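You operate a simulated robot arm through the tools that you are given. There is no shell and no other tool. Be economical: measure what you need, move in short steps, check, and stop when the job is done.

The job below is to be done with a simulated two-armed robot. You get a single attempt, and the scene is never put back.

## Task
Hold the butterfly valve on the top of the repair bench steady with one hand and flip the notched lever the other way with the other.

It is judged by the outcome, as a careful person would: the job done as asked, and still so three seconds after it is handed in. It fails if anything else is knocked over, pushed out of place, dropped, spilled or broken.

## Robot
Two 7-joint arms with two-finger parallel grippers on one trunk, on a base that drives. Base frame: it is fixed to the floor where the robot stands at the start and does not move with it; the origin is under the middle of the robot, x ahead of it, y to its left, z up. Readings come in mm, degrees, newtons and seconds.
The left shoulder is at the start at [70, 177, 1145], the right one opposite. With the tool pointing down near the work surface each hand reaches from about 300 to 740 mm from the robot's upright axis, wherever it stands, measured 20 degrees to its own side. Places, roughly: notched lever [500, 0, 1000]. Payload 3.43 kg a hand.
Tool frame (each hand has its own): the origin (TCP) lies between the finger pads and is the grasp point; the fingertips stand 30 mm ahead of it; z points along the fingers, y is the line along which they close. Largest opening 94 mm; finger width 28, thickness 10; the body of the gripper, 50 by 96 mm, starts 55 mm behind the TCP.
Orientation is that of the tool frame in the base frame, as [roll, pitch, yaw] about the fixed x, y, z axes, in that order (R = Rz(yaw) Ry(pitch) Rx(roll)). With the fingers straight down and closing along the base's y, the tool's x points along the base's -x, its y along +y and its z along -z.

## Interface
- The arms move only by the tool jog_arm. It takes "left_steps", "right_steps" or both (then of equal length, played together; a hand with none holds still); each is a list of rows, each a list of 7 numbers: the shift along the tool's x, y, z in mm, then the turn, a rotation vector about the tool's x, y, z in degrees, then the gripper command, from -1 (fully open) to 1 (shut), values between in proportion. In form: [[x, y, z, wx, wy, wz, grip], ...]. A call has 1 to 12 rows; each row shifts and turns the commanded pose from where the row before left it, along the tool's axes as they then stand. Each row takes 0.2 s and may step no farther than 50 mm and 8.6 degrees from the row before; otherwise, or with a gripper value out of range, the whole call is refused. A pose out of reach is approached as far as the arm can. The call stops where the force on the tool passes 40 N (or 10 N more than at its start, if that is more) or the arm is blocked; 0.2 s more then pass. The fingers move at their own pace (about 153 mm/s each) and stop on an object; they squeeze with about 27 N. The grip force told is the motor's: it shows also when the fingers shut on nothing. Time passes only in rows, and 0.2 s behind the last, so rows that do not move let the fingers close. The reply holds the time, the measured pose of the TCP, the force on the tool along the base axes, the opening and the grip force, in the units named above and with some noise, with the torque about the TCP (base axes, N m) and any sound that the robot's microphone picked up.
- Cameras (640 x 400 px; columns grow to the right, rows downward): "scene" is now at [132.3, 4.4, 1475.9]; the picture's right is [-0.04, -1.00, -0.00], its down [-0.61, 0.03, -0.79] and it looks along [0.79, -0.03, -0.61] (base axes); focal length 265 px, centre (320, 200). "left" rides on the left gripper at [76, -14, -102] in its tool frame; the picture's right is [0.18, 0.98, 0.00], its down [-0.75, 0.14, -0.64] and it looks along [-0.63, 0.12, 0.77] (tool axes); focal length 243 px, centre (320, 200). "right" rides on the right gripper at [76, 14, -103] in its tool frame; the picture's right is [-0.18, 0.98, 0.00], its down [-0.75, -0.14, -0.64] and it looks along [-0.63, -0.12, 0.77] (tool axes); focal length 243 px, centre (320, 200). There is no depth. A picture from a camera that has moved, and an enlarged one, comes with that camera's place and axes in the base frame and with its lens. The place of the scene camera against the robot may be out by one fixed shift of up to 25 mm in any direction.
- camera(camera): a new picture of that camera. No time passes.
- move_column(by): slides the trunk up (or, below 0, down) by that many mm; the arms and the scene camera ride with it, the base frame stays. It gives what a move gives, with no picture.
- drive_base(legs): drives the robot by 1 to 6 legs, each [ahead, turn to the left] in mm and degrees, along the robot's own axes; the way and the turn of a leg run together, so that a leg with both is an arc; at most 1500 mm and 180 degrees a leg. The arms and the cameras ride along, it lands a little off, and it stops where it bumps. It gives what a move gives.
- turn_head(pan, tilt): turns the head with the scene camera to pan (to the left, within 86 degrees either way) and tilt (down, from -29 to 69), counted from straight ahead of the robot. It gives what a move gives.
- inspect(camera, box): a new picture of the part [left, top, right, bottom] of that camera's present view, enlarged. No time passes.
- finish_job(): hands the job in; it is judged then, once.

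Work in short steps. Places have to be worked out from the pictures, the camera data and where the tool is seen: move nearer, look again, correct. Check each grasp and each placing, and mend what went wrong. You have 120 turns and 108 pictures in all, those below and enlarged ones among them. Open the grippers and draw the arms clear of the work before you hand the job in, unless the task says otherwise; then end with one line.

The tools are called after "Request:" as a command line: name --argument value ..., lists and objects as JSON in quotes. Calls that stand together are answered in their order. jog_arm: Moves the arms, as the interface text tells. Its arguments: {"type":"object","properties":{"left_steps":{"type":"array"},"right_steps":{"type":"array"}},"required":[]} The other tools are called the same way: move_column (by) slides the trunk up or down; drive_base (legs) drives the base; turn_head (pan, tilt) turns the head that bears the scene camera; camera (camera) takes a picture; inspect (camera, box) takes an enlarged picture of a part of a camera's view; finish_job () hands the job in.

At the start:

```text
t: 0.0
left_tcp_pos: [505.0, 190.1, 1257.1]
left_tcp_rot: [179.9, 0.0, 179.9]
left_ft_force: [0.2, 0.6, -0.2]
left_torque: [0.02, 0.04, 0.0]
left_opening: 93.7
left_gripper_force: 0.1
right_tcp_pos: [401.0, -264.0, 1264.6]
right_tcp_rot: [-179.9, 0.1, 179.9]
right_ft_force: [-0.3, 0.3, -0.5]
right_torque: [-0.01, -0.04, 0.0]
right_opening: 94.2
right_gripper_force: 0.1
trunk travel left (down, up): [-725.0, 115.0]
robot x, y, heading: [2.6, -3.6, 0.1]
head pan, tilt: [-2.4, 37.7]
```

scene: 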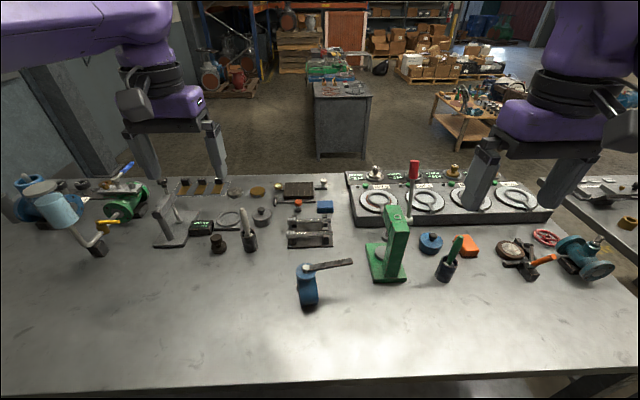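
right: 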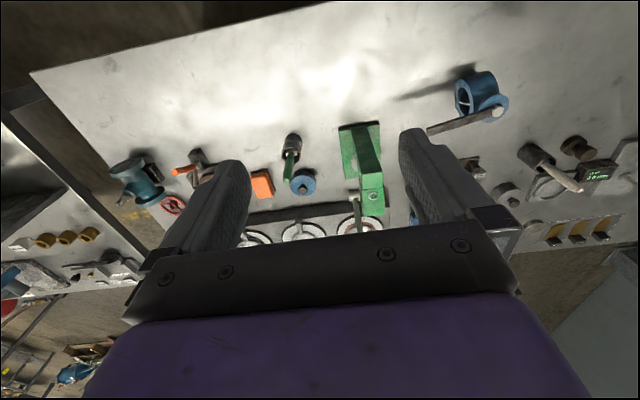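
left: 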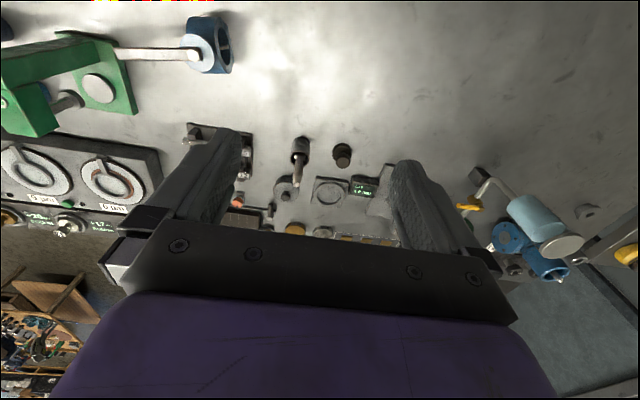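

The blue valve with a grey lever stands near the middle front of the bench. I take enlarged views of it.

Request:
inspect --camera "scene" --box '[260, 230, 380, 320]'

Request:
inspect --camera "left" --box '[90, 0, 250, 100]'

Request:
inspect --camera "right" --box '[400, 50, 560, 150]'

```text
4.44 times, centred on (320, 275) of scene
camera zoom: at [132.3, 4.4, 1475.9], right [-0.04, -1.0, 0.0], down [-0.61, 0.03, -0.79], along [0.79, -0.03, -0.61], focal length 1179 px, centre (320, -133)
```

zoom: 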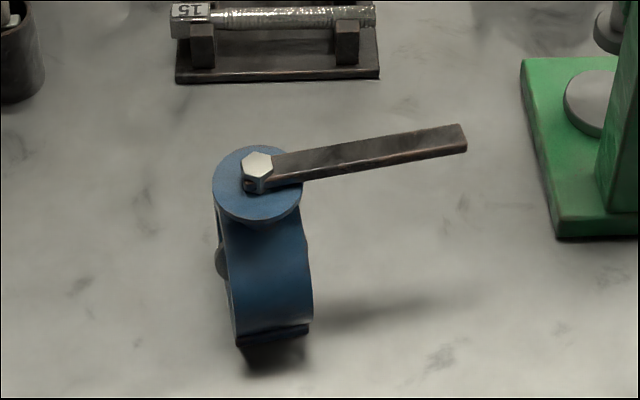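

```text
4.00 times, centred on (170, 50) of left
camera zoom: at [428.4, 175.2, 1359.9], right [-0.18, 0.98, 0.0], down [0.75, 0.14, 0.64], along [0.63, 0.12, -0.77], focal length 970 px, centre (920, 800)
```

zoom: 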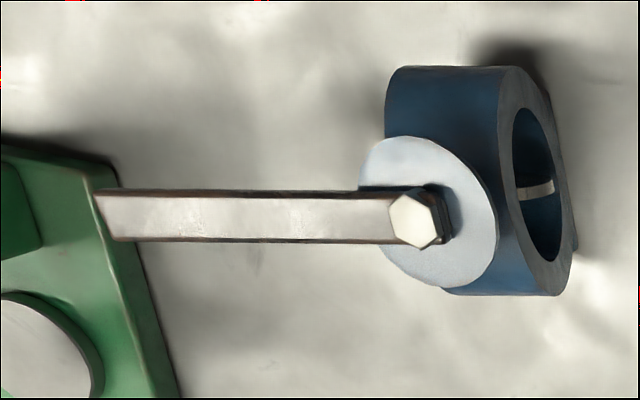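

```text
4.00 times, centred on (480, 100) of right
camera zoom: at [325.6, -251.2, 1367.1], right [0.19, 0.98, 0.0], down [0.75, -0.14, 0.64], along [0.63, -0.12, -0.77], focal length 970 px, centre (-320, 600)
```

zoom: 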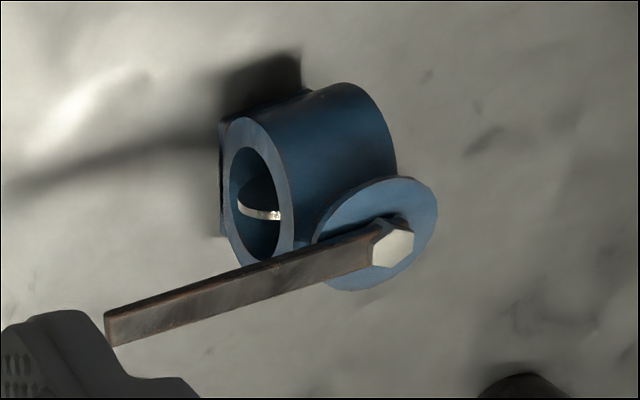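

Triangulating from both wrist cameras gives the pivot at about (524, 12, 960) and the lever tip at about (544, -98, 955). I bring the left hand's camera closer to see the body and the stops.

Request:
jog_arm --left_steps '[[16, -30, 30, 0, 0, 0, -1], [16, -30, 30, 0, 0, 0, -1], [16, -30, 30, 0, 0, 0, -1], [16, -30, 30, 0, 0, 0, -1], [16, -30, 30, 0, 0, 0, -1]]'

Request:
camera --camera "left"

```text
t: 1.2
left_tcp_pos: [424.1, 37.1, 1104.9]
left_tcp_rot: [179.9, 0.1, 179.9]
left_ft_force: [-0.5, 0.2, 0.1]
left_torque: [-0.01, 0.0, 0.02]
left_opening: 94.0
left_gripper_force: 0.1
right_tcp_pos: [401.3, -265.2, 1265.4]
right_tcp_rot: [179.9, 0.1, 180.0]
right_ft_force: [0.4, -0.2, 0.4]
right_torque: [0.01, 0.01, 0.03]
right_opening: 93.8
right_gripper_force: 0.1
trunk travel left (down, up): [-725.0, 115.0]
robot x, y, heading: [1.7, 2.1, 0.1]
head pan, tilt: [-2.4, 37.7]
```

```text
101 pictures are left
camera left: at [347.7, 22.5, 1207.8], right [-0.18, 0.98, 0.0], down [0.75, 0.14, 0.64], along [0.63, 0.12, -0.77], focal length 243 px, centre (320, 200)
```

left: 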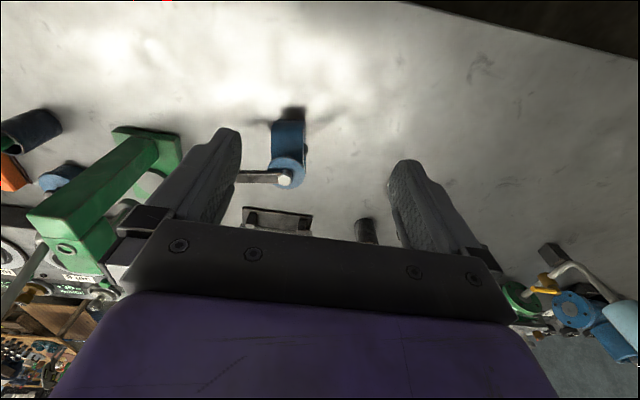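

Request:
inspect --camera "left" --box '[225, 95, 345, 195]'

Request:
inspect --camera "scene" --box '[285, 250, 365, 310]'

```text
4.00 times, centred on (285, 145) of left
camera zoom: at [347.7, 22.5, 1207.8], right [-0.18, 0.98, 0.0], down [0.75, 0.14, 0.64], along [0.63, 0.12, -0.77], focal length 970 px, centre (460, 420)
```

zoom: 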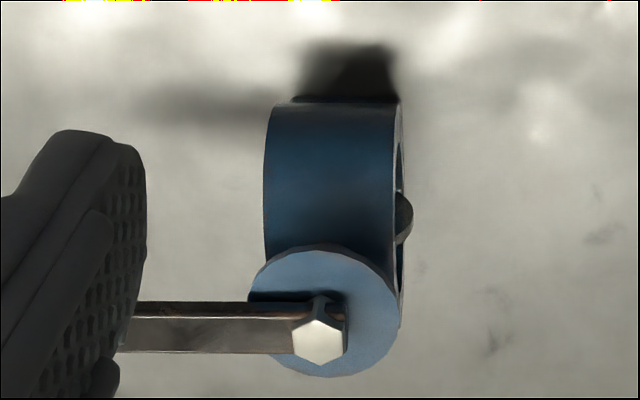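

```text
6.67 times, centred on (325, 280) of scene
camera zoom: at [132.3, 2.7, 1475.9], right [-0.04, -1.0, 0.0], down [-0.61, 0.03, -0.79], along [0.79, -0.03, -0.61], focal length 1768 px, centre (287, -333)
```

zoom: 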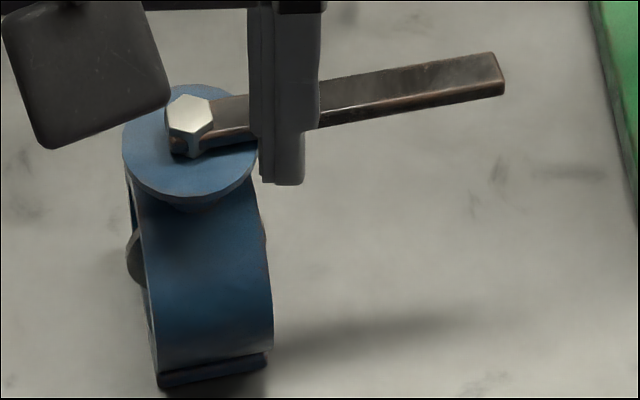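

The lever lies along the bore (valve open), so the other way is about 90° round. I plan to grip the ring's front edge across its faces with the left hand, tilted and approaching from the front, and first I orient it while high up.

Request:
jog_arm --left_steps '[[0, -10, 0, 0, 0, -5.2, -1], [0, -10, 0, 0, 0, -5.2, -1], [0, 0, 0, 0, -8.33, 0, -1], [0, 0, 0, 0, -8.33, 0, -1], [0, 0, 0, 0, -8.33, 0, -1], [0, 0, 0, 0, -8.33, 0, -1], [0, 0, 0, 0, -8.33, 0, -1], [0, 0, 0, 0, -8.35, 0, -1], [0, 0, 0, 0, 0, 0, -1]]'

Request:
camera --camera "left"

Request:
camera --camera "scene"

```text
t: 3.2
left_tcp_pos: [425.1, 20.2, 1107.7]
left_tcp_rot: [179.9, 50.2, -169.8]
left_ft_force: [1.1, 0.6, 0.0]
left_torque: [-0.02, -0.01, 0.0]
left_opening: 94.1
left_gripper_force: 0.0
right_tcp_pos: [402.5, -263.9, 1265.6]
right_tcp_rot: [-179.9, 0.1, -180.0]
right_ft_force: [0.0, 0.4, -0.2]
right_torque: [-0.01, -0.01, 0.03]
right_opening: 94.1
right_gripper_force: 0.0
trunk travel left (down, up): [-725.0, 115.0]
robot x, y, heading: [0.4, -1.9, 0.3]
head pan, tilt: [-2.4, 37.7]
```

```text
98 pictures are left
camera left: at [302.3, -17.0, 1114.3], right [-0.29, 0.95, -0.14], down [-0.04, 0.14, 0.99], along [0.96, 0.29, -0.01], focal length 243 px, centre (320, 200)
```

left: 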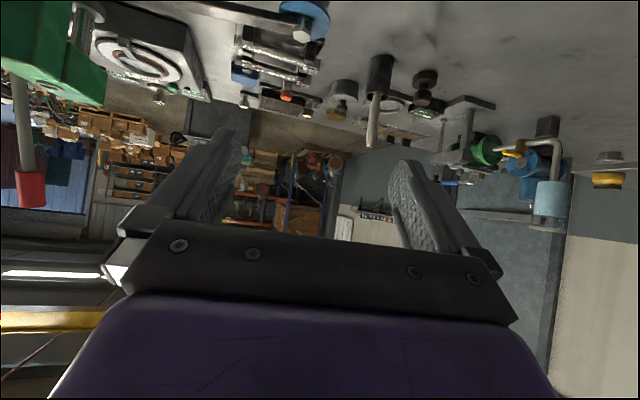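

```text
97 pictures are left
camera scene: at [132.4, 4.7, 1475.9], right [-0.04, -1.0, 0.0], down [-0.61, 0.03, -0.79], along [0.79, -0.03, -0.61], focal length 265 px, centre (320, 200)
```

scene: 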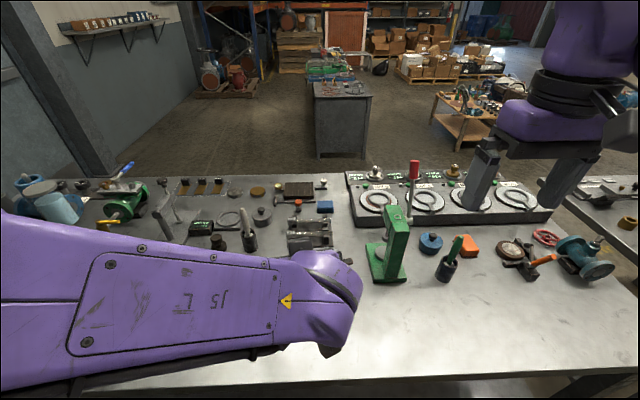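

Orientation reached; the valve shows at the top of the left view. I move to a pre-grasp point about 100 mm back along the approach line, and swing the right hand so its camera can watch.

Request:
jog_arm --left_steps '[[32.6, -8.7, 21, 0, 0, 0, -1], [32.6, -8.7, 21, 0, 0, 0, -1], [32.6, -8.7, 21, 0, 0, 0, -1], [0, 0, 0, 0, 0, 0, -1]]' --right_steps '[[0, 10, 35, 0, 0, 0, 1], [0, 10, 35, 0, 0, 0, 1], [0, 10, 35, 0, 0, 0, 1], [0, 0, 35, 0, 0, 0, 1]]'

Request:
camera --camera "left"

Request:
camera --camera "right"

```text
t: 4.2
left_tcp_pos: [418.0, -14.1, 1006.6]
left_tcp_rot: [-175.7, 50.2, -166.1]
left_ft_force: [-0.6, -1.1, -0.7]
left_torque: [0.0, 0.01, 0.03]
left_opening: 93.9
left_gripper_force: 0.0
right_tcp_pos: [403.2, -234.4, 1125.6]
right_tcp_rot: [179.9, 0.1, 179.8]
right_ft_force: [0.7, 0.2, 0.0]
right_torque: [0.02, -0.01, -0.02]
right_opening: 0.3
right_gripper_force: 26.8
trunk travel left (down, up): [-725.0, 115.0]
robot x, y, heading: [2.6, 4.6, 0.1]
head pan, tilt: [-2.4, 37.7]
```

```text
96 pictures are left
camera left: at [296.4, -51.7, 1014.3], right [-0.29, 0.94, -0.19], down [-0.05, 0.18, 0.98], along [0.95, 0.3, -0.01], focal length 243 px, centre (320, 200)
```

left: 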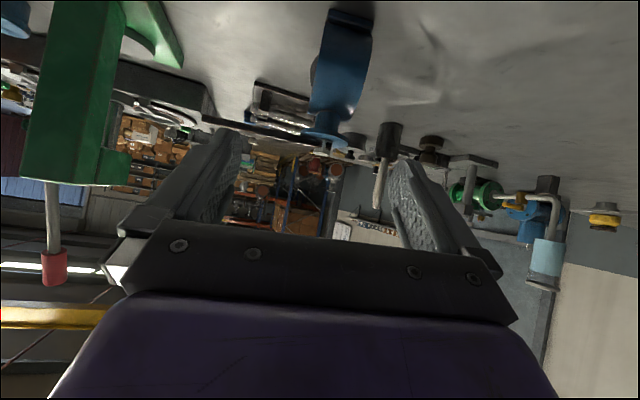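

```text
95 pictures are left
camera right: at [326.8, -222.7, 1227.3], right [0.19, 0.98, 0.0], down [0.75, -0.14, 0.64], along [0.63, -0.12, -0.77], focal length 243 px, centre (320, 200)
```

right: 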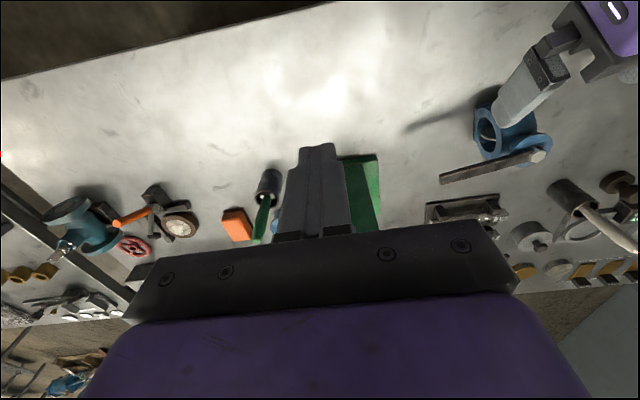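

The left arm is too folded here (orientation drifted, height short). Backing the base off about 130 mm will give it room.

Request:
drive_base --legs '[[-130, 0]]'

```text
t: 5.5
left_tcp_pos: [289.7, -11.0, 1001.8]
left_tcp_rot: [-175.9, 49.7, -165.8]
left_ft_force: [-0.6, -0.5, 0.1]
left_torque: [0.03, -0.01, 0.01]
left_opening: 93.9
left_gripper_force: 0.1
right_tcp_pos: [272.7, -234.3, 1125.0]
right_tcp_rot: [-180.0, -0.1, 180.0]
right_ft_force: [0.0, -0.3, -0.5]
right_torque: [-0.01, 0.02, -0.01]
right_opening: 0.1
right_gripper_force: 26.7
trunk travel left (down, up): [-725.0, 115.0]
robot x, y, heading: [-133.8, -1.5, 0.3]
head pan, tilt: [-2.4, 37.7]
```

Request:
jog_arm --left_steps '[[-23.8, -6.5, 33.6, 0, 0, 0, -1], [-23.8, -6.5, 33.6, 0, 0, 0, -1], [-23.8, -6.5, 33.6, 0, 0, 0, -1], [0, 0, 0, 0, 0, 0, -1]]' --right_steps '[[-43, 0, 0, 0, 0, 0, 1], [-43, 0, 0, 0, 0, 0, 1], [-43, 0, 0, 0, 0, 0, 1], [0, 0, 0, 0, 0, 0, 1]]'

Request:
camera --camera "left"

Request:
camera --camera "right"

```text
t: 6.7
left_tcp_pos: [425.6, -0.0, 1026.2]
left_tcp_rot: [-168.3, 49.6, -157.7]
left_ft_force: [0.3, -0.2, 0.5]
left_torque: [0.02, -0.02, 0.0]
left_opening: 93.9
left_gripper_force: 0.1
right_tcp_pos: [402.6, -236.6, 1126.6]
right_tcp_rot: [-180.0, 0.2, -179.9]
right_ft_force: [0.4, -0.1, 0.0]
right_torque: [0.03, -0.01, -0.06]
right_opening: 0.1
right_gripper_force: 27.6
trunk travel left (down, up): [-725.0, 115.0]
robot x, y, heading: [-128.9, -1.9, -0.2]
head pan, tilt: [-2.4, 37.7]
stopped in row 4 (left hand): the arm was blocked; the commanded pose is now the measured one
```

```text
94 pictures are left
camera left: at [304.3, -42.8, 1036.0], right [-0.33, 0.9, -0.27], down [-0.07, 0.26, 0.96], along [0.94, 0.34, -0.02], focal length 243 px, centre (320, 200)
```

left: 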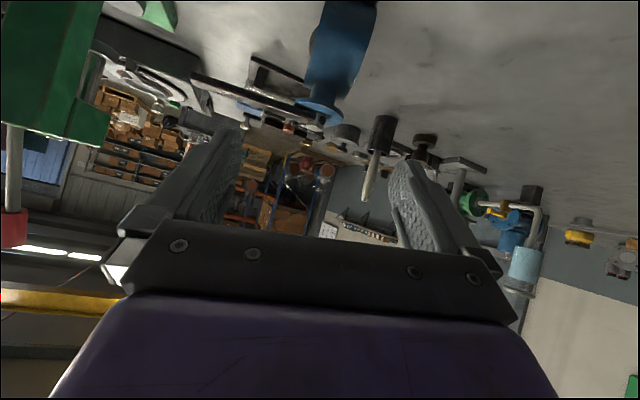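

```text
93 pictures are left
camera right: at [326.6, -224.1, 1228.3], right [0.18, 0.98, 0.0], down [0.75, -0.14, 0.64], along [0.63, -0.12, -0.77], focal length 243 px, centre (320, 200)
```

right: 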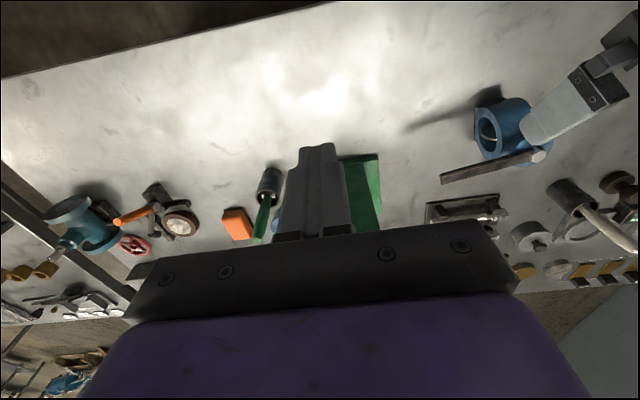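

The steep tilt hits a joint limit. A more upright grip (about 30° off vertical) on the ring's front wall also works, so I back up and turn to that orientation.

Request:
jog_arm --left_steps '[[0, 0, -25, -1.3, 6.77, 2.38, -1], [0, 0, -25, -1.3, 6.77, 2.38, -1], [0, 0, -15, -1.3, 6.77, 2.38, -1], [0, 0, 0, 0, 0, 0, -1]]'

```text
t: 7.7
left_tcp_pos: [378.7, -6.8, 1069.2]
left_tcp_rot: [179.5, 29.8, -170.2]
left_ft_force: [0.5, 0.3, 0.3]
left_torque: [0.02, 0.05, -0.02]
left_opening: 94.2
left_gripper_force: 0.1
right_tcp_pos: [402.3, -237.8, 1125.5]
right_tcp_rot: [-180.0, 0.1, -179.9]
right_ft_force: [-0.5, -0.2, -0.9]
right_torque: [0.01, 0.01, 0.0]
right_opening: 0.1
right_gripper_force: 27.4
trunk travel left (down, up): [-725.0, 115.0]
robot x, y, heading: [-131.8, 0.8, 0.1]
head pan, tilt: [-2.4, 37.7]
```

Request:
jog_arm --left_steps '[[-4.7, -2.7, 37.7, 0, 0, 0, -1], [-4.7, -2.7, 37.7, 0, 0, 0, -1], [-4.7, -2.7, 37.7, 0, 0, 0, -1], [0, 0, 0, 0, 0, 0, -1]]'

Request:
camera --camera "left"

Request:
inspect --camera "right" --box '[400, 20, 640, 220]'

Request:
camera --camera "scene"

```text
t: 8.9
left_tcp_pos: [462.5, 16.4, 1004.9]
left_tcp_rot: [-174.8, 29.2, -163.9]
left_ft_force: [-0.6, 0.0, 0.6]
left_torque: [-0.01, -0.01, 0.0]
left_opening: 94.0
left_gripper_force: 0.1
right_tcp_pos: [402.4, -236.6, 1125.9]
right_tcp_rot: [-180.0, 0.2, 180.0]
right_ft_force: [0.8, 0.7, 1.1]
right_torque: [-0.02, -0.02, -0.02]
right_opening: 0.0
right_gripper_force: 26.8
trunk travel left (down, up): [-725.0, 115.0]
robot x, y, heading: [-132.0, -0.3, 0.1]
head pan, tilt: [-2.4, 37.7]
stopped in row 4 (left hand): the arm was blocked; the commanded pose is now the measured one
```

```text
92 pictures are left
camera left: at [351.3, -20.9, 1056.9], right [-0.38, 0.91, -0.17], down [0.28, 0.29, 0.91], along [0.88, 0.3, -0.37], focal length 243 px, centre (320, 200)
```

left: 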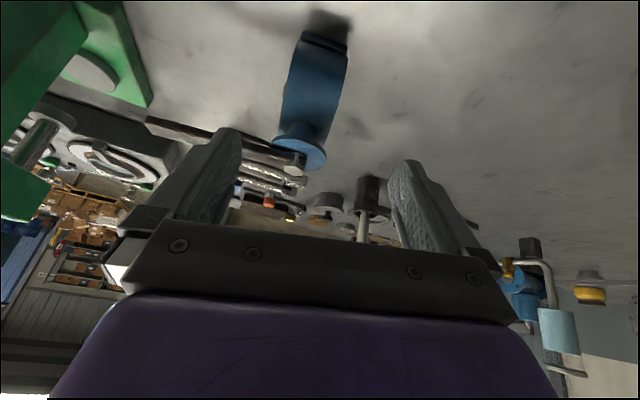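

```text
2.00 times, centred on (520, 120) of right
camera zoom: at [326.4, -223.8, 1228.4], right [0.18, 0.98, 0.0], down [0.75, -0.14, 0.64], along [0.63, -0.12, -0.76], focal length 485 px, centre (-80, 360)
```

zoom: 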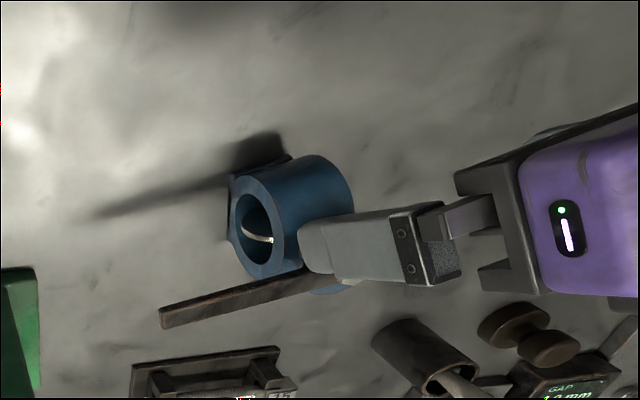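

```text
90 pictures are left
camera scene: at [1.7, 5.1, 1475.9], right [-0.04, -1.0, 0.0], down [-0.61, 0.02, -0.79], along [0.79, -0.03, -0.61], focal length 265 px, centre (320, 200)
```

scene: 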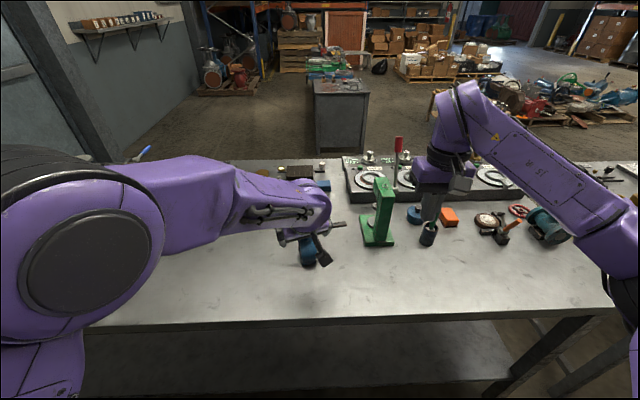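

Still blocked by the arm's posture at this height. I raise both hands and lower the trunk so the forearm lies flatter.

Request:
jog_arm --left_steps '[[-22, 0, -38, 0, 0, 0, -1], [-22, 0, -38, 0, 0, 0, -1], [-22, 0, -38, 0, 0, 0, -1], [-22, 0, -38, 0, 0, 0, -1], [-22, 0, -38, 0, 0, 0, -1]]' --right_steps '[[0, 0, -40, 0, 0, 0, 1], [0, 0, -40, 0, 0, 0, 1], [0, 0, -40, 0, 0, 0, 1], [0, 0, -40, 0, 0, 0, 1], [0, 0, -40, 0, 0, 0, 1]]'

Request:
move_column --by -200

```text
t: 10.1
left_tcp_pos: [460.0, 32.4, 1221.1]
left_tcp_rot: [-175.1, 29.3, -164.4]
left_ft_force: [0.6, -0.5, 0.8]
left_torque: [-0.03, 0.0, -0.02]
left_opening: 93.9
left_gripper_force: 0.0
right_tcp_pos: [399.2, -233.1, 1328.0]
right_tcp_rot: [-179.9, 0.3, -180.0]
right_ft_force: [0.1, -0.3, 0.2]
right_torque: [-0.01, -0.03, 0.02]
right_opening: 0.0
right_gripper_force: 26.9
trunk travel left (down, up): [-725.0, 115.0]
robot x, y, heading: [-133.1, -3.7, -0.2]
head pan, tilt: [-2.4, 37.7]
```

```text
t: 12.2
left_tcp_pos: [463.1, 30.9, 1018.9]
left_tcp_rot: [-175.1, 29.3, -164.4]
left_ft_force: [-0.4, 1.6, 0.1]
left_torque: [0.02, -0.01, 0.02]
left_opening: 94.1
left_gripper_force: 0.1
right_tcp_pos: [401.7, -234.5, 1126.6]
right_tcp_rot: [-180.0, 0.1, -180.0]
right_ft_force: [0.2, -0.7, 0.0]
right_torque: [-0.03, 0.02, 0.03]
right_opening: 0.3
right_gripper_force: 26.8
trunk travel left (down, up): [-525.0, 315.0]
robot x, y, heading: [-129.6, 3.3, 0.1]
head pan, tilt: [-2.4, 37.7]
```

Request:
jog_arm --left_steps '[[0, 0, 0, -2.3, -0.5, 4.5, -1], [19.3, -15.1, 12.6, 0, 0, 0, -1], [19.3, -15.1, 12.6, 0, 0, 0, -1], [0, 0, 0, 0, 0, 0, -1]]'

Request:
camera --camera "left"

Request:
inspect --camera "right" --box '[400, 20, 640, 220]'

```text
t: 13.2
left_tcp_pos: [453.4, 10.5, 989.1]
left_tcp_rot: [-177.0, 29.5, -166.8]
left_ft_force: [0.2, 0.2, 0.1]
left_torque: [-0.03, 0.0, -0.04]
left_opening: 94.0
left_gripper_force: 0.1
right_tcp_pos: [401.6, -235.7, 1125.7]
right_tcp_rot: [179.9, 0.2, -180.0]
right_ft_force: [0.1, -1.0, -0.8]
right_torque: [0.03, -0.04, -0.05]
right_opening: 0.1
right_gripper_force: 27.1
trunk travel left (down, up): [-525.0, 315.0]
robot x, y, heading: [-127.6, 1.1, 0.1]
head pan, tilt: [-2.4, 37.7]
```

```text
89 pictures are left
camera left: at [341.2, -26.0, 1042.6], right [-0.36, 0.92, -0.14], down [0.29, 0.25, 0.92], along [0.89, 0.29, -0.36], focal length 243 px, centre (320, 200)
```

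left: 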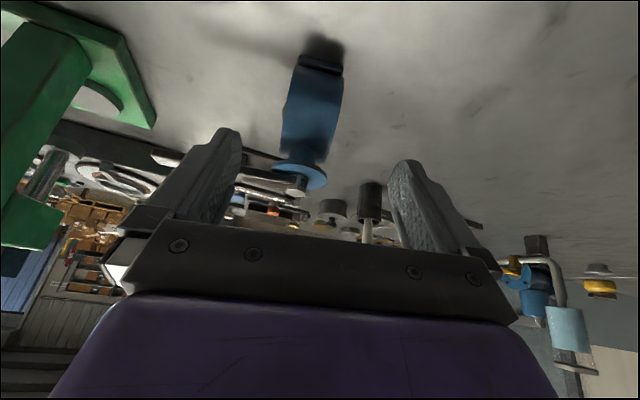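

```text
2.00 times, centred on (520, 120) of right
camera zoom: at [325.6, -222.9, 1228.6], right [0.18, 0.98, 0.0], down [0.75, -0.14, 0.64], along [0.63, -0.12, -0.77], focal length 485 px, centre (-80, 360)
```

zoom: 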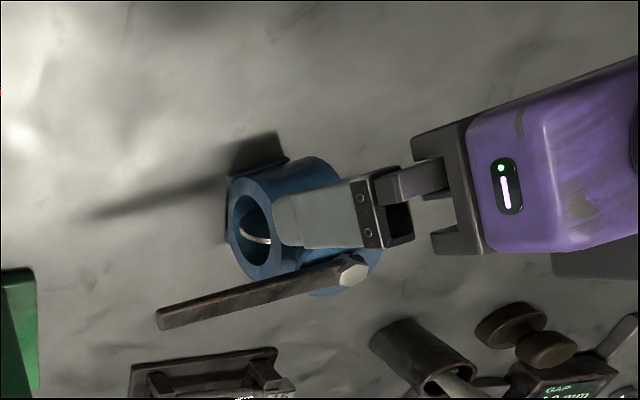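

The left hand still falls short toward my right, as if limited when crossing the centre line. I raise the hands and turn the base 15° to the right so the valve lies on the left arm's own side.

Request:
jog_arm --left_steps '[[-22, 0, -38, 0, 0, 0, -1], [-22, 0, -38, 0, 0, 0, -1], [-22, 0, -38, 0, 0, 0, -1], [-22, 0, -38, 0, 0, 0, -1]]' --right_steps '[[0, 0, -30, 0, 0, 0, 1], [0, 0, -30, 0, 0, 0, 1], [0, 0, -30, 0, 0, 0, 1], [0, 0, -30, 0, 0, 0, 1]]'

Request:
drive_base --legs '[[0, -15]]'

```text
t: 14.4
left_tcp_pos: [444.5, 19.4, 1179.1]
left_tcp_rot: [-176.4, 30.8, -166.5]
left_ft_force: [-0.5, 0.0, 0.0]
left_torque: [0.01, 0.02, 0.0]
left_opening: 93.8
left_gripper_force: 0.2
right_tcp_pos: [402.4, -236.5, 1154.7]
right_tcp_rot: [-180.0, 0.1, 180.0]
right_ft_force: [-0.2, 0.1, -0.2]
right_torque: [0.0, 0.02, 0.04]
right_opening: 0.2
right_gripper_force: 26.8
right hand out of reach, approached as far as the arm can: row 2, 3, 4
trunk travel left (down, up): [-525.0, 315.0]
robot x, y, heading: [-134.3, 4.4, -0.1]
head pan, tilt: [-2.4, 37.7]
stopped in row 4 (left hand): the arm was blocked; the commanded pose is now the measured one
```

```text
t: 15.7
left_tcp_pos: [429.5, -129.6, 1179.4]
left_tcp_rot: [-176.5, 30.8, 178.4]
left_ft_force: [-1.1, -0.3, 0.0]
left_torque: [-0.03, -0.01, -0.01]
left_opening: 93.7
left_gripper_force: 0.0
right_tcp_pos: [322.5, -364.1, 1154.9]
right_tcp_rot: [179.9, 0.1, 165.2]
right_ft_force: [0.2, 1.0, -1.1]
right_torque: [0.06, -0.01, -0.01]
right_opening: 0.0
right_gripper_force: 27.4
trunk travel left (down, up): [-525.0, 315.0]
robot x, y, heading: [-130.7, 2.4, -15.1]
head pan, tilt: [-2.4, 37.7]
```

Request:
jog_arm --left_steps '[[0, 0, 0, -4.75, 0, -5.2, -1], [0, 0, 0, -4.75, 0, -5.2, -1], [7.6, 30.7, 24.5, 0, 0, 0, -1], [7.6, 30.7, 24.5, 0, 0, 0, -1], [7.6, 30.7, 24.5, 0, 0, 0, -1], [7.6, 30.7, 24.5, 0, 0, 0, -1], [0, 0, 0, 0, 0, 0, -1]]'

```text
t: 17.3
left_tcp_pos: [429.8, 6.7, 1074.6]
left_tcp_rot: [-179.8, 30.6, -169.6]
left_ft_force: [-0.4, 0.3, -0.4]
left_torque: [0.04, 0.01, 0.01]
left_opening: 94.0
left_gripper_force: 0.1
left hand out of reach, approached as far as the arm can: row 2
right_tcp_pos: [322.4, -365.2, 1154.7]
right_tcp_rot: [180.0, 0.1, 165.0]
right_ft_force: [-0.3, -0.1, 0.3]
right_torque: [-0.01, 0.01, -0.02]
right_opening: 0.4
right_gripper_force: 27.6
trunk travel left (down, up): [-525.0, 315.0]
robot x, y, heading: [-133.4, -1.9, -15.0]
head pan, tilt: [-2.4, 37.7]
```

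Request:
jog_arm --left_steps '[[11.5, -4, 30.7, 0, 0, 0, -1], [11.5, -4, 30.7, 0, 0, 0, -1], [11.5, -4, 30.7, 0, 0, 0, -1], [0, 0, 0, 0, 0, 0, -1]]' --right_steps '[[-30, 30, 10, 0, 0, 0, 1], [-30, 30, 10, 0, 0, 0, 1], [-20, 30, 10, 0, 0, 0, 1], [0, 0, 0, 0, 0, 0, 1]]'

Request:
camera --camera "left"

Request:
camera --camera "right"

```text
t: 18.3
left_tcp_pos: [447.5, -0.9, 978.7]
left_tcp_rot: [-179.8, 30.5, -169.5]
left_ft_force: [-0.9, -0.7, 0.1]
left_torque: [-0.01, -0.01, 0.02]
left_opening: 93.8
left_gripper_force: 0.0
right_tcp_pos: [379.7, -310.9, 1120.8]
right_tcp_rot: [-180.0, 0.3, 165.0]
right_ft_force: [-0.6, 0.0, -0.4]
right_torque: [-0.01, -0.03, 0.01]
right_opening: 0.1
right_gripper_force: 26.8
right hand out of reach, approached as far as the arm can: row 1, 2, 3
trunk travel left (down, up): [-525.0, 315.0]
robot x, y, heading: [-129.2, -2.0, -15.1]
head pan, tilt: [-2.4, 37.7]
```

```text
87 pictures are left
camera left: at [335.2, -36.6, 1028.9], right [-0.33, 0.94, -0.1], down [0.29, 0.2, 0.94], along [0.9, 0.28, -0.34], focal length 243 px, centre (320, 200)
```

left: 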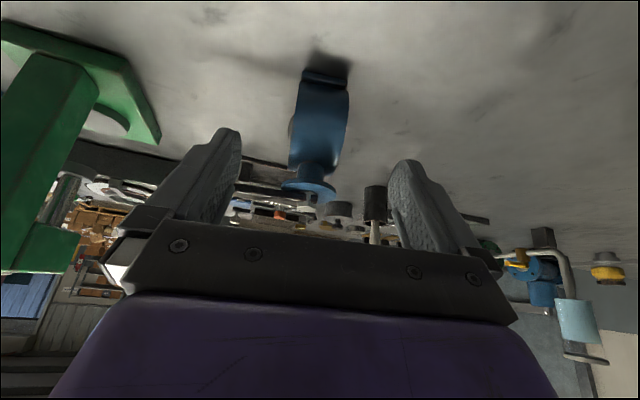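

```text
86 pictures are left
camera right: at [309.9, -280.1, 1222.6], right [0.43, 0.9, 0.0], down [0.69, -0.33, 0.65], along [0.58, -0.28, -0.76], focal length 243 px, centre (320, 200)
```

right: 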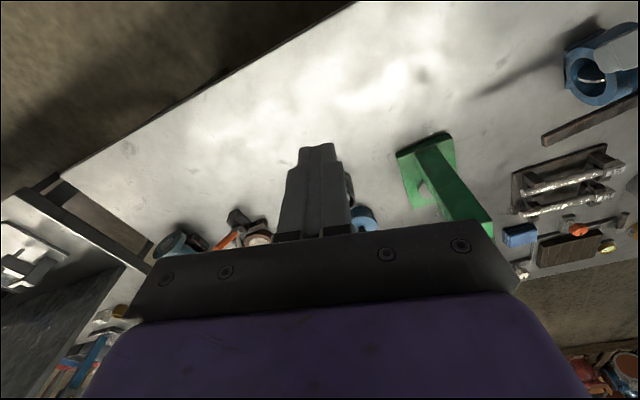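

The left hand is aligned on the approach line. I advance 45 mm and look.

Request:
jog_arm --left_steps '[[0, 2, 22, 0, 0, 0, -1], [0, 1, 23, 0, 0, 0, -1], [0, 0, 0, 0, 0, 0, -1]]'

Request:
camera --camera "left"

Request:
inspect --camera "right" --box '[480, 0, 640, 130]'

```text
t: 19.1
left_tcp_pos: [471.0, 5.3, 939.9]
left_tcp_rot: [-179.7, 30.5, -169.5]
left_ft_force: [0.4, -0.1, -0.5]
left_torque: [-0.01, -0.01, 0.01]
left_opening: 93.9
left_gripper_force: 0.1
right_tcp_pos: [380.4, -310.9, 1120.0]
right_tcp_rot: [180.0, 0.2, 165.1]
right_ft_force: [-0.7, 0.1, 0.9]
right_torque: [0.0, 0.02, 0.0]
right_opening: 0.0
right_gripper_force: 26.8
trunk travel left (down, up): [-525.0, 315.0]
robot x, y, heading: [-129.4, -1.1, -14.8]
head pan, tilt: [-2.4, 37.7]
```

```text
85 pictures are left
camera left: at [358.3, -30.1, 989.4], right [-0.33, 0.94, -0.1], down [0.29, 0.2, 0.94], along [0.9, 0.28, -0.34], focal length 243 px, centre (320, 200)
```

left: 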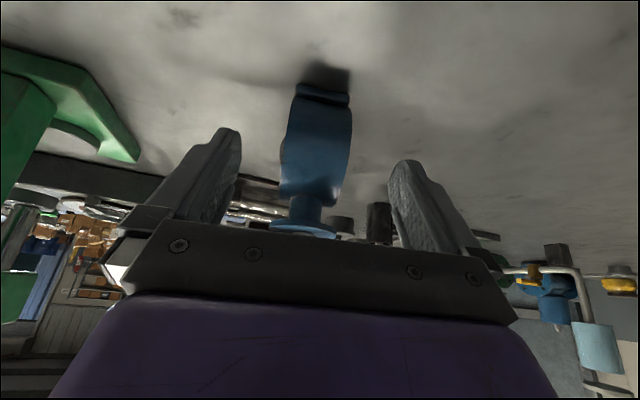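

```text
3.08 times, centred on (560, 65) of right
camera zoom: at [310.6, -279.4, 1222.6], right [0.43, 0.9, 0.0], down [0.69, -0.33, 0.65], along [0.58, -0.28, -0.76], focal length 746 px, centre (-418, 615)
```

zoom: 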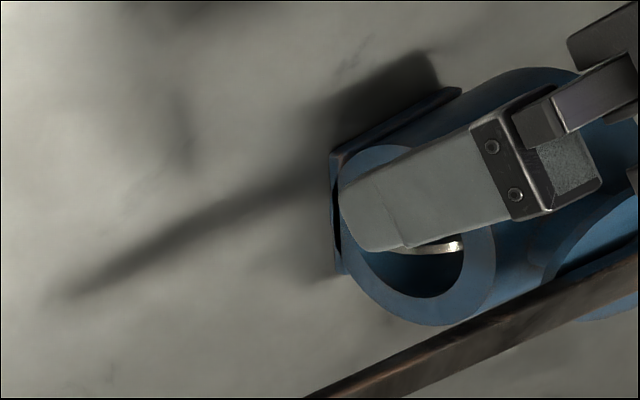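

Request:
jog_arm --left_steps '[[0, 0, 9, 0, 0, 0, -1], [0, 0, 8, 0, 0, 0, -1], [0, 0, 0, 0, 0, 0, -0.4], [0, 0, 0, 0, 0, 0, -0.2]]'

Request:
camera --camera "left"

Request:
inspect --camera "right" --box '[480, 0, 640, 130]'

```text
t: 20.1
left_tcp_pos: [479.2, 6.2, 923.5]
left_tcp_rot: [-179.8, 30.4, -169.6]
left_ft_force: [0.4, 0.4, 0.0]
left_torque: [-0.02, 0.0, -0.02]
left_opening: 56.5
left_gripper_force: 0.0
right_tcp_pos: [381.0, -312.7, 1120.0]
right_tcp_rot: [-180.0, 0.2, 165.1]
right_ft_force: [0.2, 0.4, -0.7]
right_torque: [0.02, 0.01, 0.03]
right_opening: 0.0
right_gripper_force: 27.2
trunk travel left (down, up): [-525.0, 315.0]
robot x, y, heading: [-129.6, -0.8, -14.8]
head pan, tilt: [-2.4, 37.7]
```

```text
83 pictures are left
camera left: at [367.3, -29.5, 974.3], right [-0.33, 0.94, -0.1], down [0.29, 0.2, 0.94], along [0.9, 0.28, -0.34], focal length 243 px, centre (320, 200)
```

left: 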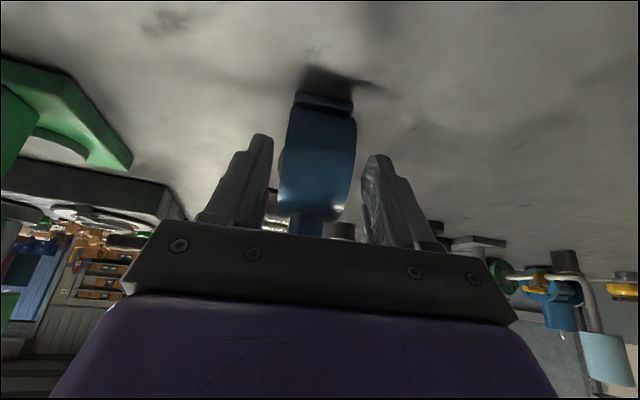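

```text
3.08 times, centred on (560, 65) of right
camera zoom: at [310.8, -279.8, 1222.4], right [0.43, 0.9, 0.0], down [0.69, -0.33, 0.65], along [0.58, -0.28, -0.76], focal length 746 px, centre (-418, 615)
```

zoom: 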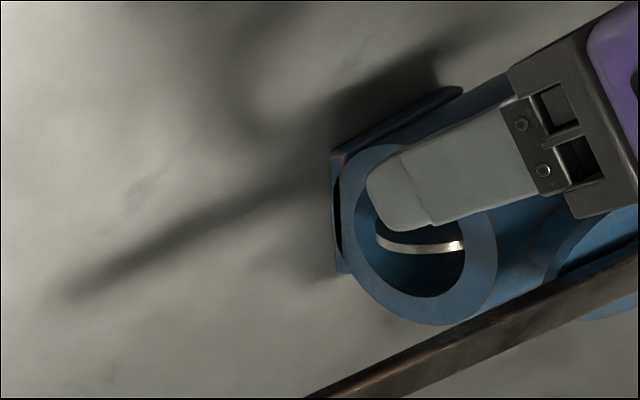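

The finger covers the ring's front wall and stays clear of the disc. I pull back 4 mm for margin and close.

Request:
jog_arm --left_steps '[[0, 0, -4, 0, 0, 0, -0.2], [0, 0, 0, 0, 0, 0, 0], [0, 0, 0, 0, 0, 0, 0.3], [0, 0, 0, 0, 0, 0, 1], [0, 0, 0, 0, 0, 0, 1]]'

Request:
inspect --camera "right" --box '[480, 0, 640, 130]'

Request:
camera --camera "left"

```text
t: 21.3
left_tcp_pos: [477.4, 5.4, 927.1]
left_tcp_rot: [-179.8, 30.5, -169.5]
left_ft_force: [1.0, -0.7, 0.4]
left_torque: [0.1, -0.1, -0.1]
left_opening: 42.0
left_gripper_force: 26.8
right_tcp_pos: [380.3, -311.7, 1121.1]
right_tcp_rot: [-180.0, 0.1, 165.1]
right_ft_force: [-0.1, -0.2, 1.1]
right_torque: [0.01, -0.01, 0.01]
right_opening: 0.0
right_gripper_force: 27.1
trunk travel left (down, up): [-525.0, 315.0]
robot x, y, heading: [-129.7, -2.3, -14.7]
head pan, tilt: [-2.4, 37.7]
```

```text
3.08 times, centred on (560, 65) of right
camera zoom: at [310.6, -280.2, 1222.4], right [0.43, 0.9, 0.0], down [0.69, -0.33, 0.65], along [0.58, -0.28, -0.76], focal length 746 px, centre (-418, 615)
```

zoom: 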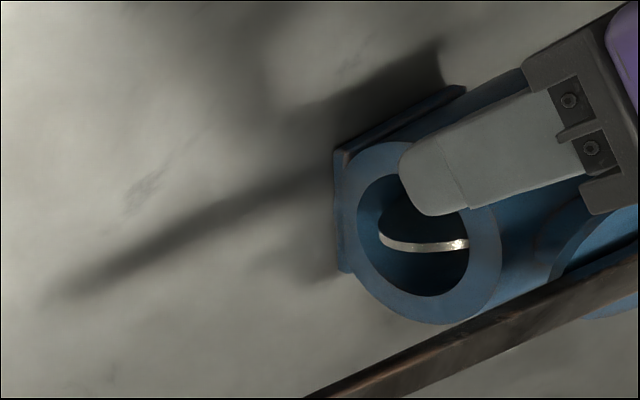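

```text
80 pictures are left
camera left: at [365.0, -30.0, 978.3], right [-0.33, 0.94, -0.1], down [0.29, 0.2, 0.94], along [0.9, 0.28, -0.34], focal length 243 px, centre (320, 200)
```

left: 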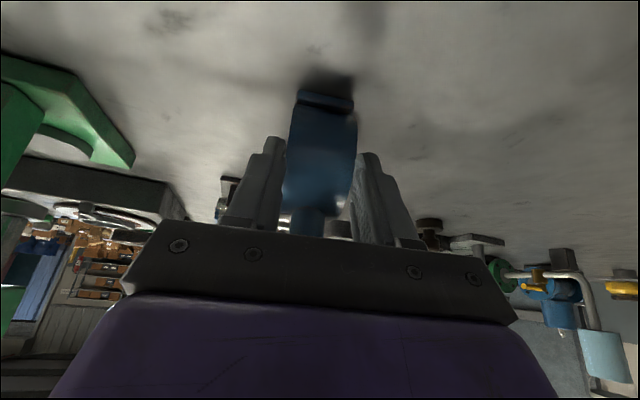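

The valve is firmly gripped (42 mm, 27 N). Now I bring the right hand, fingers shut, to a point above the robot-side of the lever's outer end.

Request:
jog_arm --left_steps '[[0, 0, 0, 0, 0, 0, 1], [0, 0, 0, 0, 0, 0, 1], [0, 0, 0, 0, 0, 0, 1], [0, 0, 0, 0, 0, 0, 1], [0, 0, 0, 0, 0, 0, 1], [0, 0, 0, 0, 0, 0, 1]]' --right_steps '[[-7, 43, 12, 0, 0, 0, 1], [-7, 43, 12, 0, 0, 0, 1], [-7, 43, 12, 0, 0, 0, 1], [-7, 43, 12, 0, 0, 0, 1], [-7, 43, 12, 0, 0, 0, 1], [0, 0, 0, 0, 0, 0, 1]]'

Request:
camera --camera "right"

Request:
camera --camera "scene"

```text
t: 22.7
left_tcp_pos: [477.2, 6.7, 927.6]
left_tcp_rot: [-179.9, 30.5, -169.6]
left_ft_force: [-0.5, -1.5, 1.2]
left_torque: [0.12, 0.0, -0.01]
left_opening: 41.9
left_gripper_force: 27.0
right_tcp_pos: [413.8, -163.3, 1062.0]
right_tcp_rot: [179.8, 0.4, 165.2]
right_ft_force: [-0.3, 0.1, -0.7]
right_torque: [-0.03, 0.03, 0.01]
right_opening: 0.0
right_gripper_force: 27.5
right hand out of reach, approached as far as the arm can: row 1, 2, 3, 4, 5
trunk travel left (down, up): [-525.0, 315.0]
robot x, y, heading: [-127.9, 6.6, -15.0]
head pan, tilt: [-2.4, 37.7]
```

```text
79 pictures are left
camera right: at [343.6, -132.3, 1164.4], right [0.43, 0.9, 0.0], down [0.69, -0.33, 0.65], along [0.58, -0.27, -0.76], focal length 243 px, centre (320, 200)
```

right: 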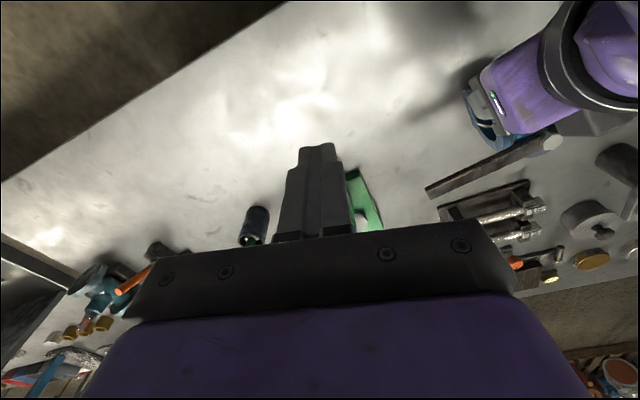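

```text
78 pictures are left
camera scene: at [-3.5, -30.9, 1275.9], right [-0.3, -0.95, 0.0], down [-0.58, 0.18, -0.79], along [0.76, -0.23, -0.61], focal length 265 px, centre (320, 200)
```

scene: 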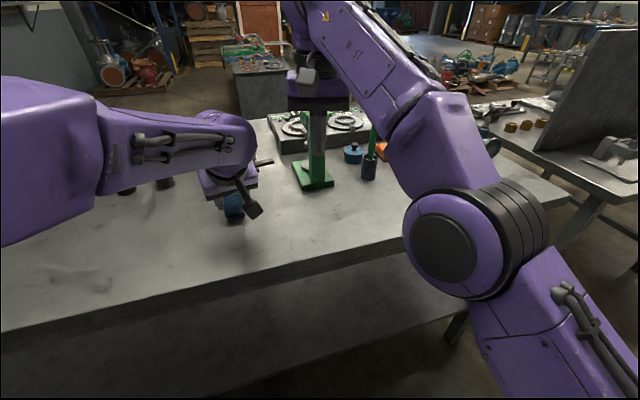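

The right hand's reach is limited at that height by the lowered trunk; I bring it lower in steps.

Request:
jog_arm --right_steps '[[0, 0, 30, 0, 0, 0, 1], [0, 0, 30, 0, 0, 0, 1], [0, 0, 0, 0, 0, 0, 1]]'

```text
t: 23.5
left_tcp_pos: [478.0, 7.5, 928.9]
left_tcp_rot: [-179.9, 30.5, -169.4]
left_ft_force: [-1.5, -0.2, -0.1]
left_torque: [0.13, 0.09, -0.03]
left_opening: 41.8
left_gripper_force: 27.0
right_tcp_pos: [414.3, -165.0, 1002.4]
right_tcp_rot: [179.9, 0.3, 165.1]
right_ft_force: [-0.7, -0.5, -0.2]
right_torque: [0.03, 0.01, -0.01]
right_opening: 0.1
right_gripper_force: 26.7
trunk travel left (down, up): [-525.0, 315.0]
robot x, y, heading: [-126.8, -3.6, -15.1]
head pan, tilt: [-2.4, 37.7]
```

Request:
jog_arm --right_steps '[[-20.5, 28, 4, 0, 0, 0, 1], [-20.5, 28, 4, 0, 0, 0, 1], [-20.5, 28, 4, 0, 0, 0, 1], [0, 0, 0, 0, 0, 0, 1]]'

Request:
camera --camera "right"

Request:
camera --camera "scene"

Request:
camera --camera "left"

```text
t: 24.5
left_tcp_pos: [478.1, 6.1, 929.0]
left_tcp_rot: [-179.8, 30.5, -169.6]
left_ft_force: [-1.1, 2.4, -0.6]
left_torque: [0.1, 0.12, 0.04]
left_opening: 41.9
left_gripper_force: 26.8
right_tcp_pos: [435.7, -126.8, 1000.2]
right_tcp_rot: [-180.0, 0.1, 165.1]
right_ft_force: [0.7, -0.1, 0.0]
right_torque: [0.01, 0.03, -0.01]
right_opening: 0.1
right_gripper_force: 27.0
right hand out of reach, approached as far as the arm can: row 2, 3
trunk travel left (down, up): [-525.0, 315.0]
robot x, y, heading: [-131.8, -0.6, -14.7]
head pan, tilt: [-2.4, 37.7]
```

```text
77 pictures are left
camera right: at [366.4, -94.8, 1102.6], right [0.43, 0.9, 0.0], down [0.69, -0.33, 0.64], along [0.58, -0.28, -0.77], focal length 243 px, centre (320, 200)
```

right: 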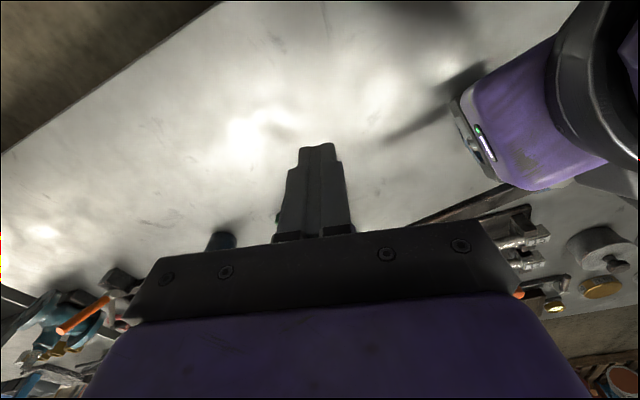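

```text
76 pictures are left
camera scene: at [-3.4, -30.9, 1275.9], right [-0.3, -0.95, 0.0], down [-0.58, 0.18, -0.79], along [0.76, -0.23, -0.61], focal length 265 px, centre (320, 200)
```

scene: 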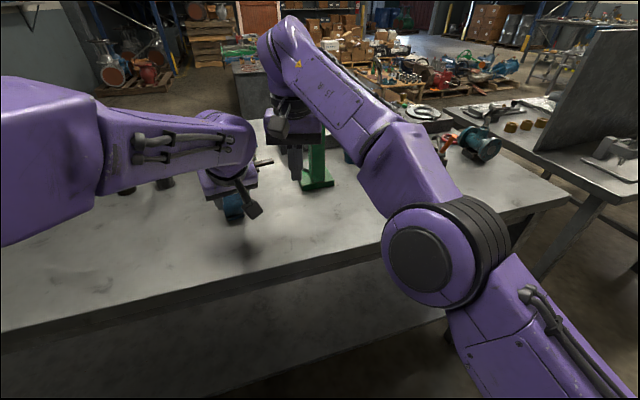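

```text
75 pictures are left
camera left: at [365.1, -29.5, 978.1], right [-0.33, 0.94, -0.1], down [0.29, 0.2, 0.94], along [0.9, 0.28, -0.34], focal length 243 px, centre (320, 200)
```

left: 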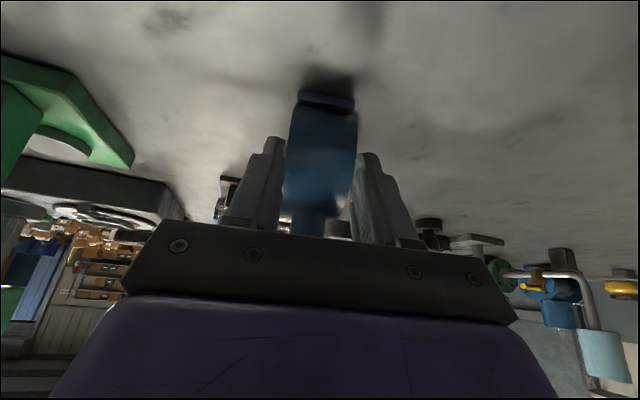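

The right arm with the tool straight down is at its reach limit. Tilting the right hand so its fingers point down and to the left brings the wrist closer to the shoulder.

Request:
jog_arm --right_steps '[[0, 0, 0, -8.5, 0, 0, 1], [0, 0, 0, -8.5, 0, 0, 1], [0, 0, 0, -8.5, 0, 0, 1], [0, 0, 0, -8.5, 0, 0, 1], [0, 0, 0, 0, 0, 0, 1]]'

```text
t: 25.7
left_tcp_pos: [478.5, 5.1, 928.5]
left_tcp_rot: [-179.7, 30.4, -169.5]
left_ft_force: [0.8, -0.8, -0.3]
left_torque: [0.06, 0.04, -0.12]
left_opening: 41.6
left_gripper_force: 26.9
right_tcp_pos: [453.0, -140.9, 1008.4]
right_tcp_rot: [146.0, 0.0, 165.5]
right_ft_force: [-0.3, 0.4, -0.5]
right_torque: [0.0, 0.01, 0.01]
right_opening: 0.0
right_gripper_force: 27.1
right hand out of reach, approached as far as the arm can: row 3, 4
trunk travel left (down, up): [-525.0, 315.0]
robot x, y, heading: [-127.0, 2.2, -14.7]
head pan, tilt: [-2.4, 37.7]
```

Request:
jog_arm --right_steps '[[-12, 9.7, 22, 0, 0, 0, 1], [-11, 9.7, 22, 0, 0, 0, 1], [-10, 9.7, 21.5, 0, 0, 0, 1], [0, 0, 0, 0, 0, 0, 1]]'

Request:
camera --camera "right"

Request:
camera --camera "scene"

```text
t: 26.7
left_tcp_pos: [476.8, 5.7, 928.3]
left_tcp_rot: [-179.8, 30.5, -169.5]
left_ft_force: [1.3, 0.2, -0.1]
left_torque: [0.15, 0.0, 0.01]
left_opening: 41.7
left_gripper_force: 27.5
right_tcp_pos: [498.4, -87.9, 970.4]
right_tcp_rot: [146.0, 0.1, 165.1]
right_ft_force: [0.3, -0.6, 0.4]
right_torque: [0.0, -0.01, 0.0]
right_opening: 0.1
right_gripper_force: 26.9
right hand out of reach, approached as far as the arm can: row 3
trunk travel left (down, up): [-525.0, 315.0]
robot x, y, heading: [-131.6, -0.8, -14.9]
head pan, tilt: [-2.4, 37.7]
```

```text
74 pictures are left
camera right: at [413.2, -113.7, 1062.4], right [0.39, 0.74, 0.55], down [0.61, -0.65, 0.45], along [0.7, 0.16, -0.7], focal length 243 px, centre (320, 200)
```

right: 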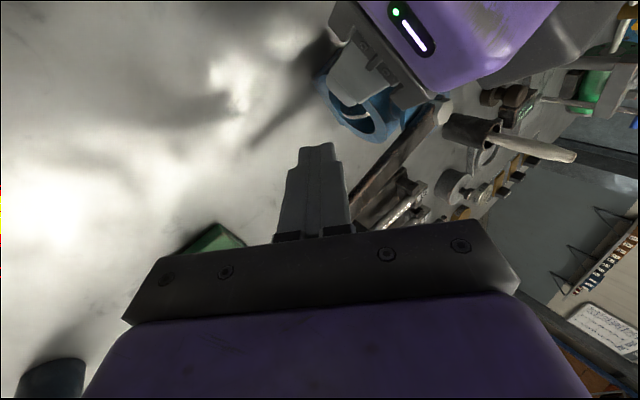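

```text
73 pictures are left
camera scene: at [-3.0, -30.7, 1275.8], right [-0.3, -0.95, 0.0], down [-0.58, 0.18, -0.79], along [0.76, -0.24, -0.61], focal length 265 px, centre (320, 200)
```

scene: 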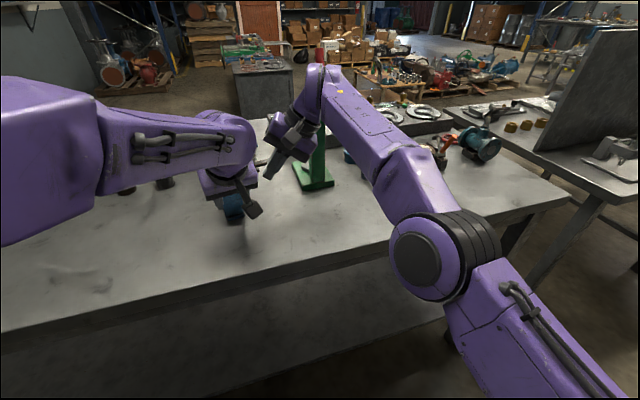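

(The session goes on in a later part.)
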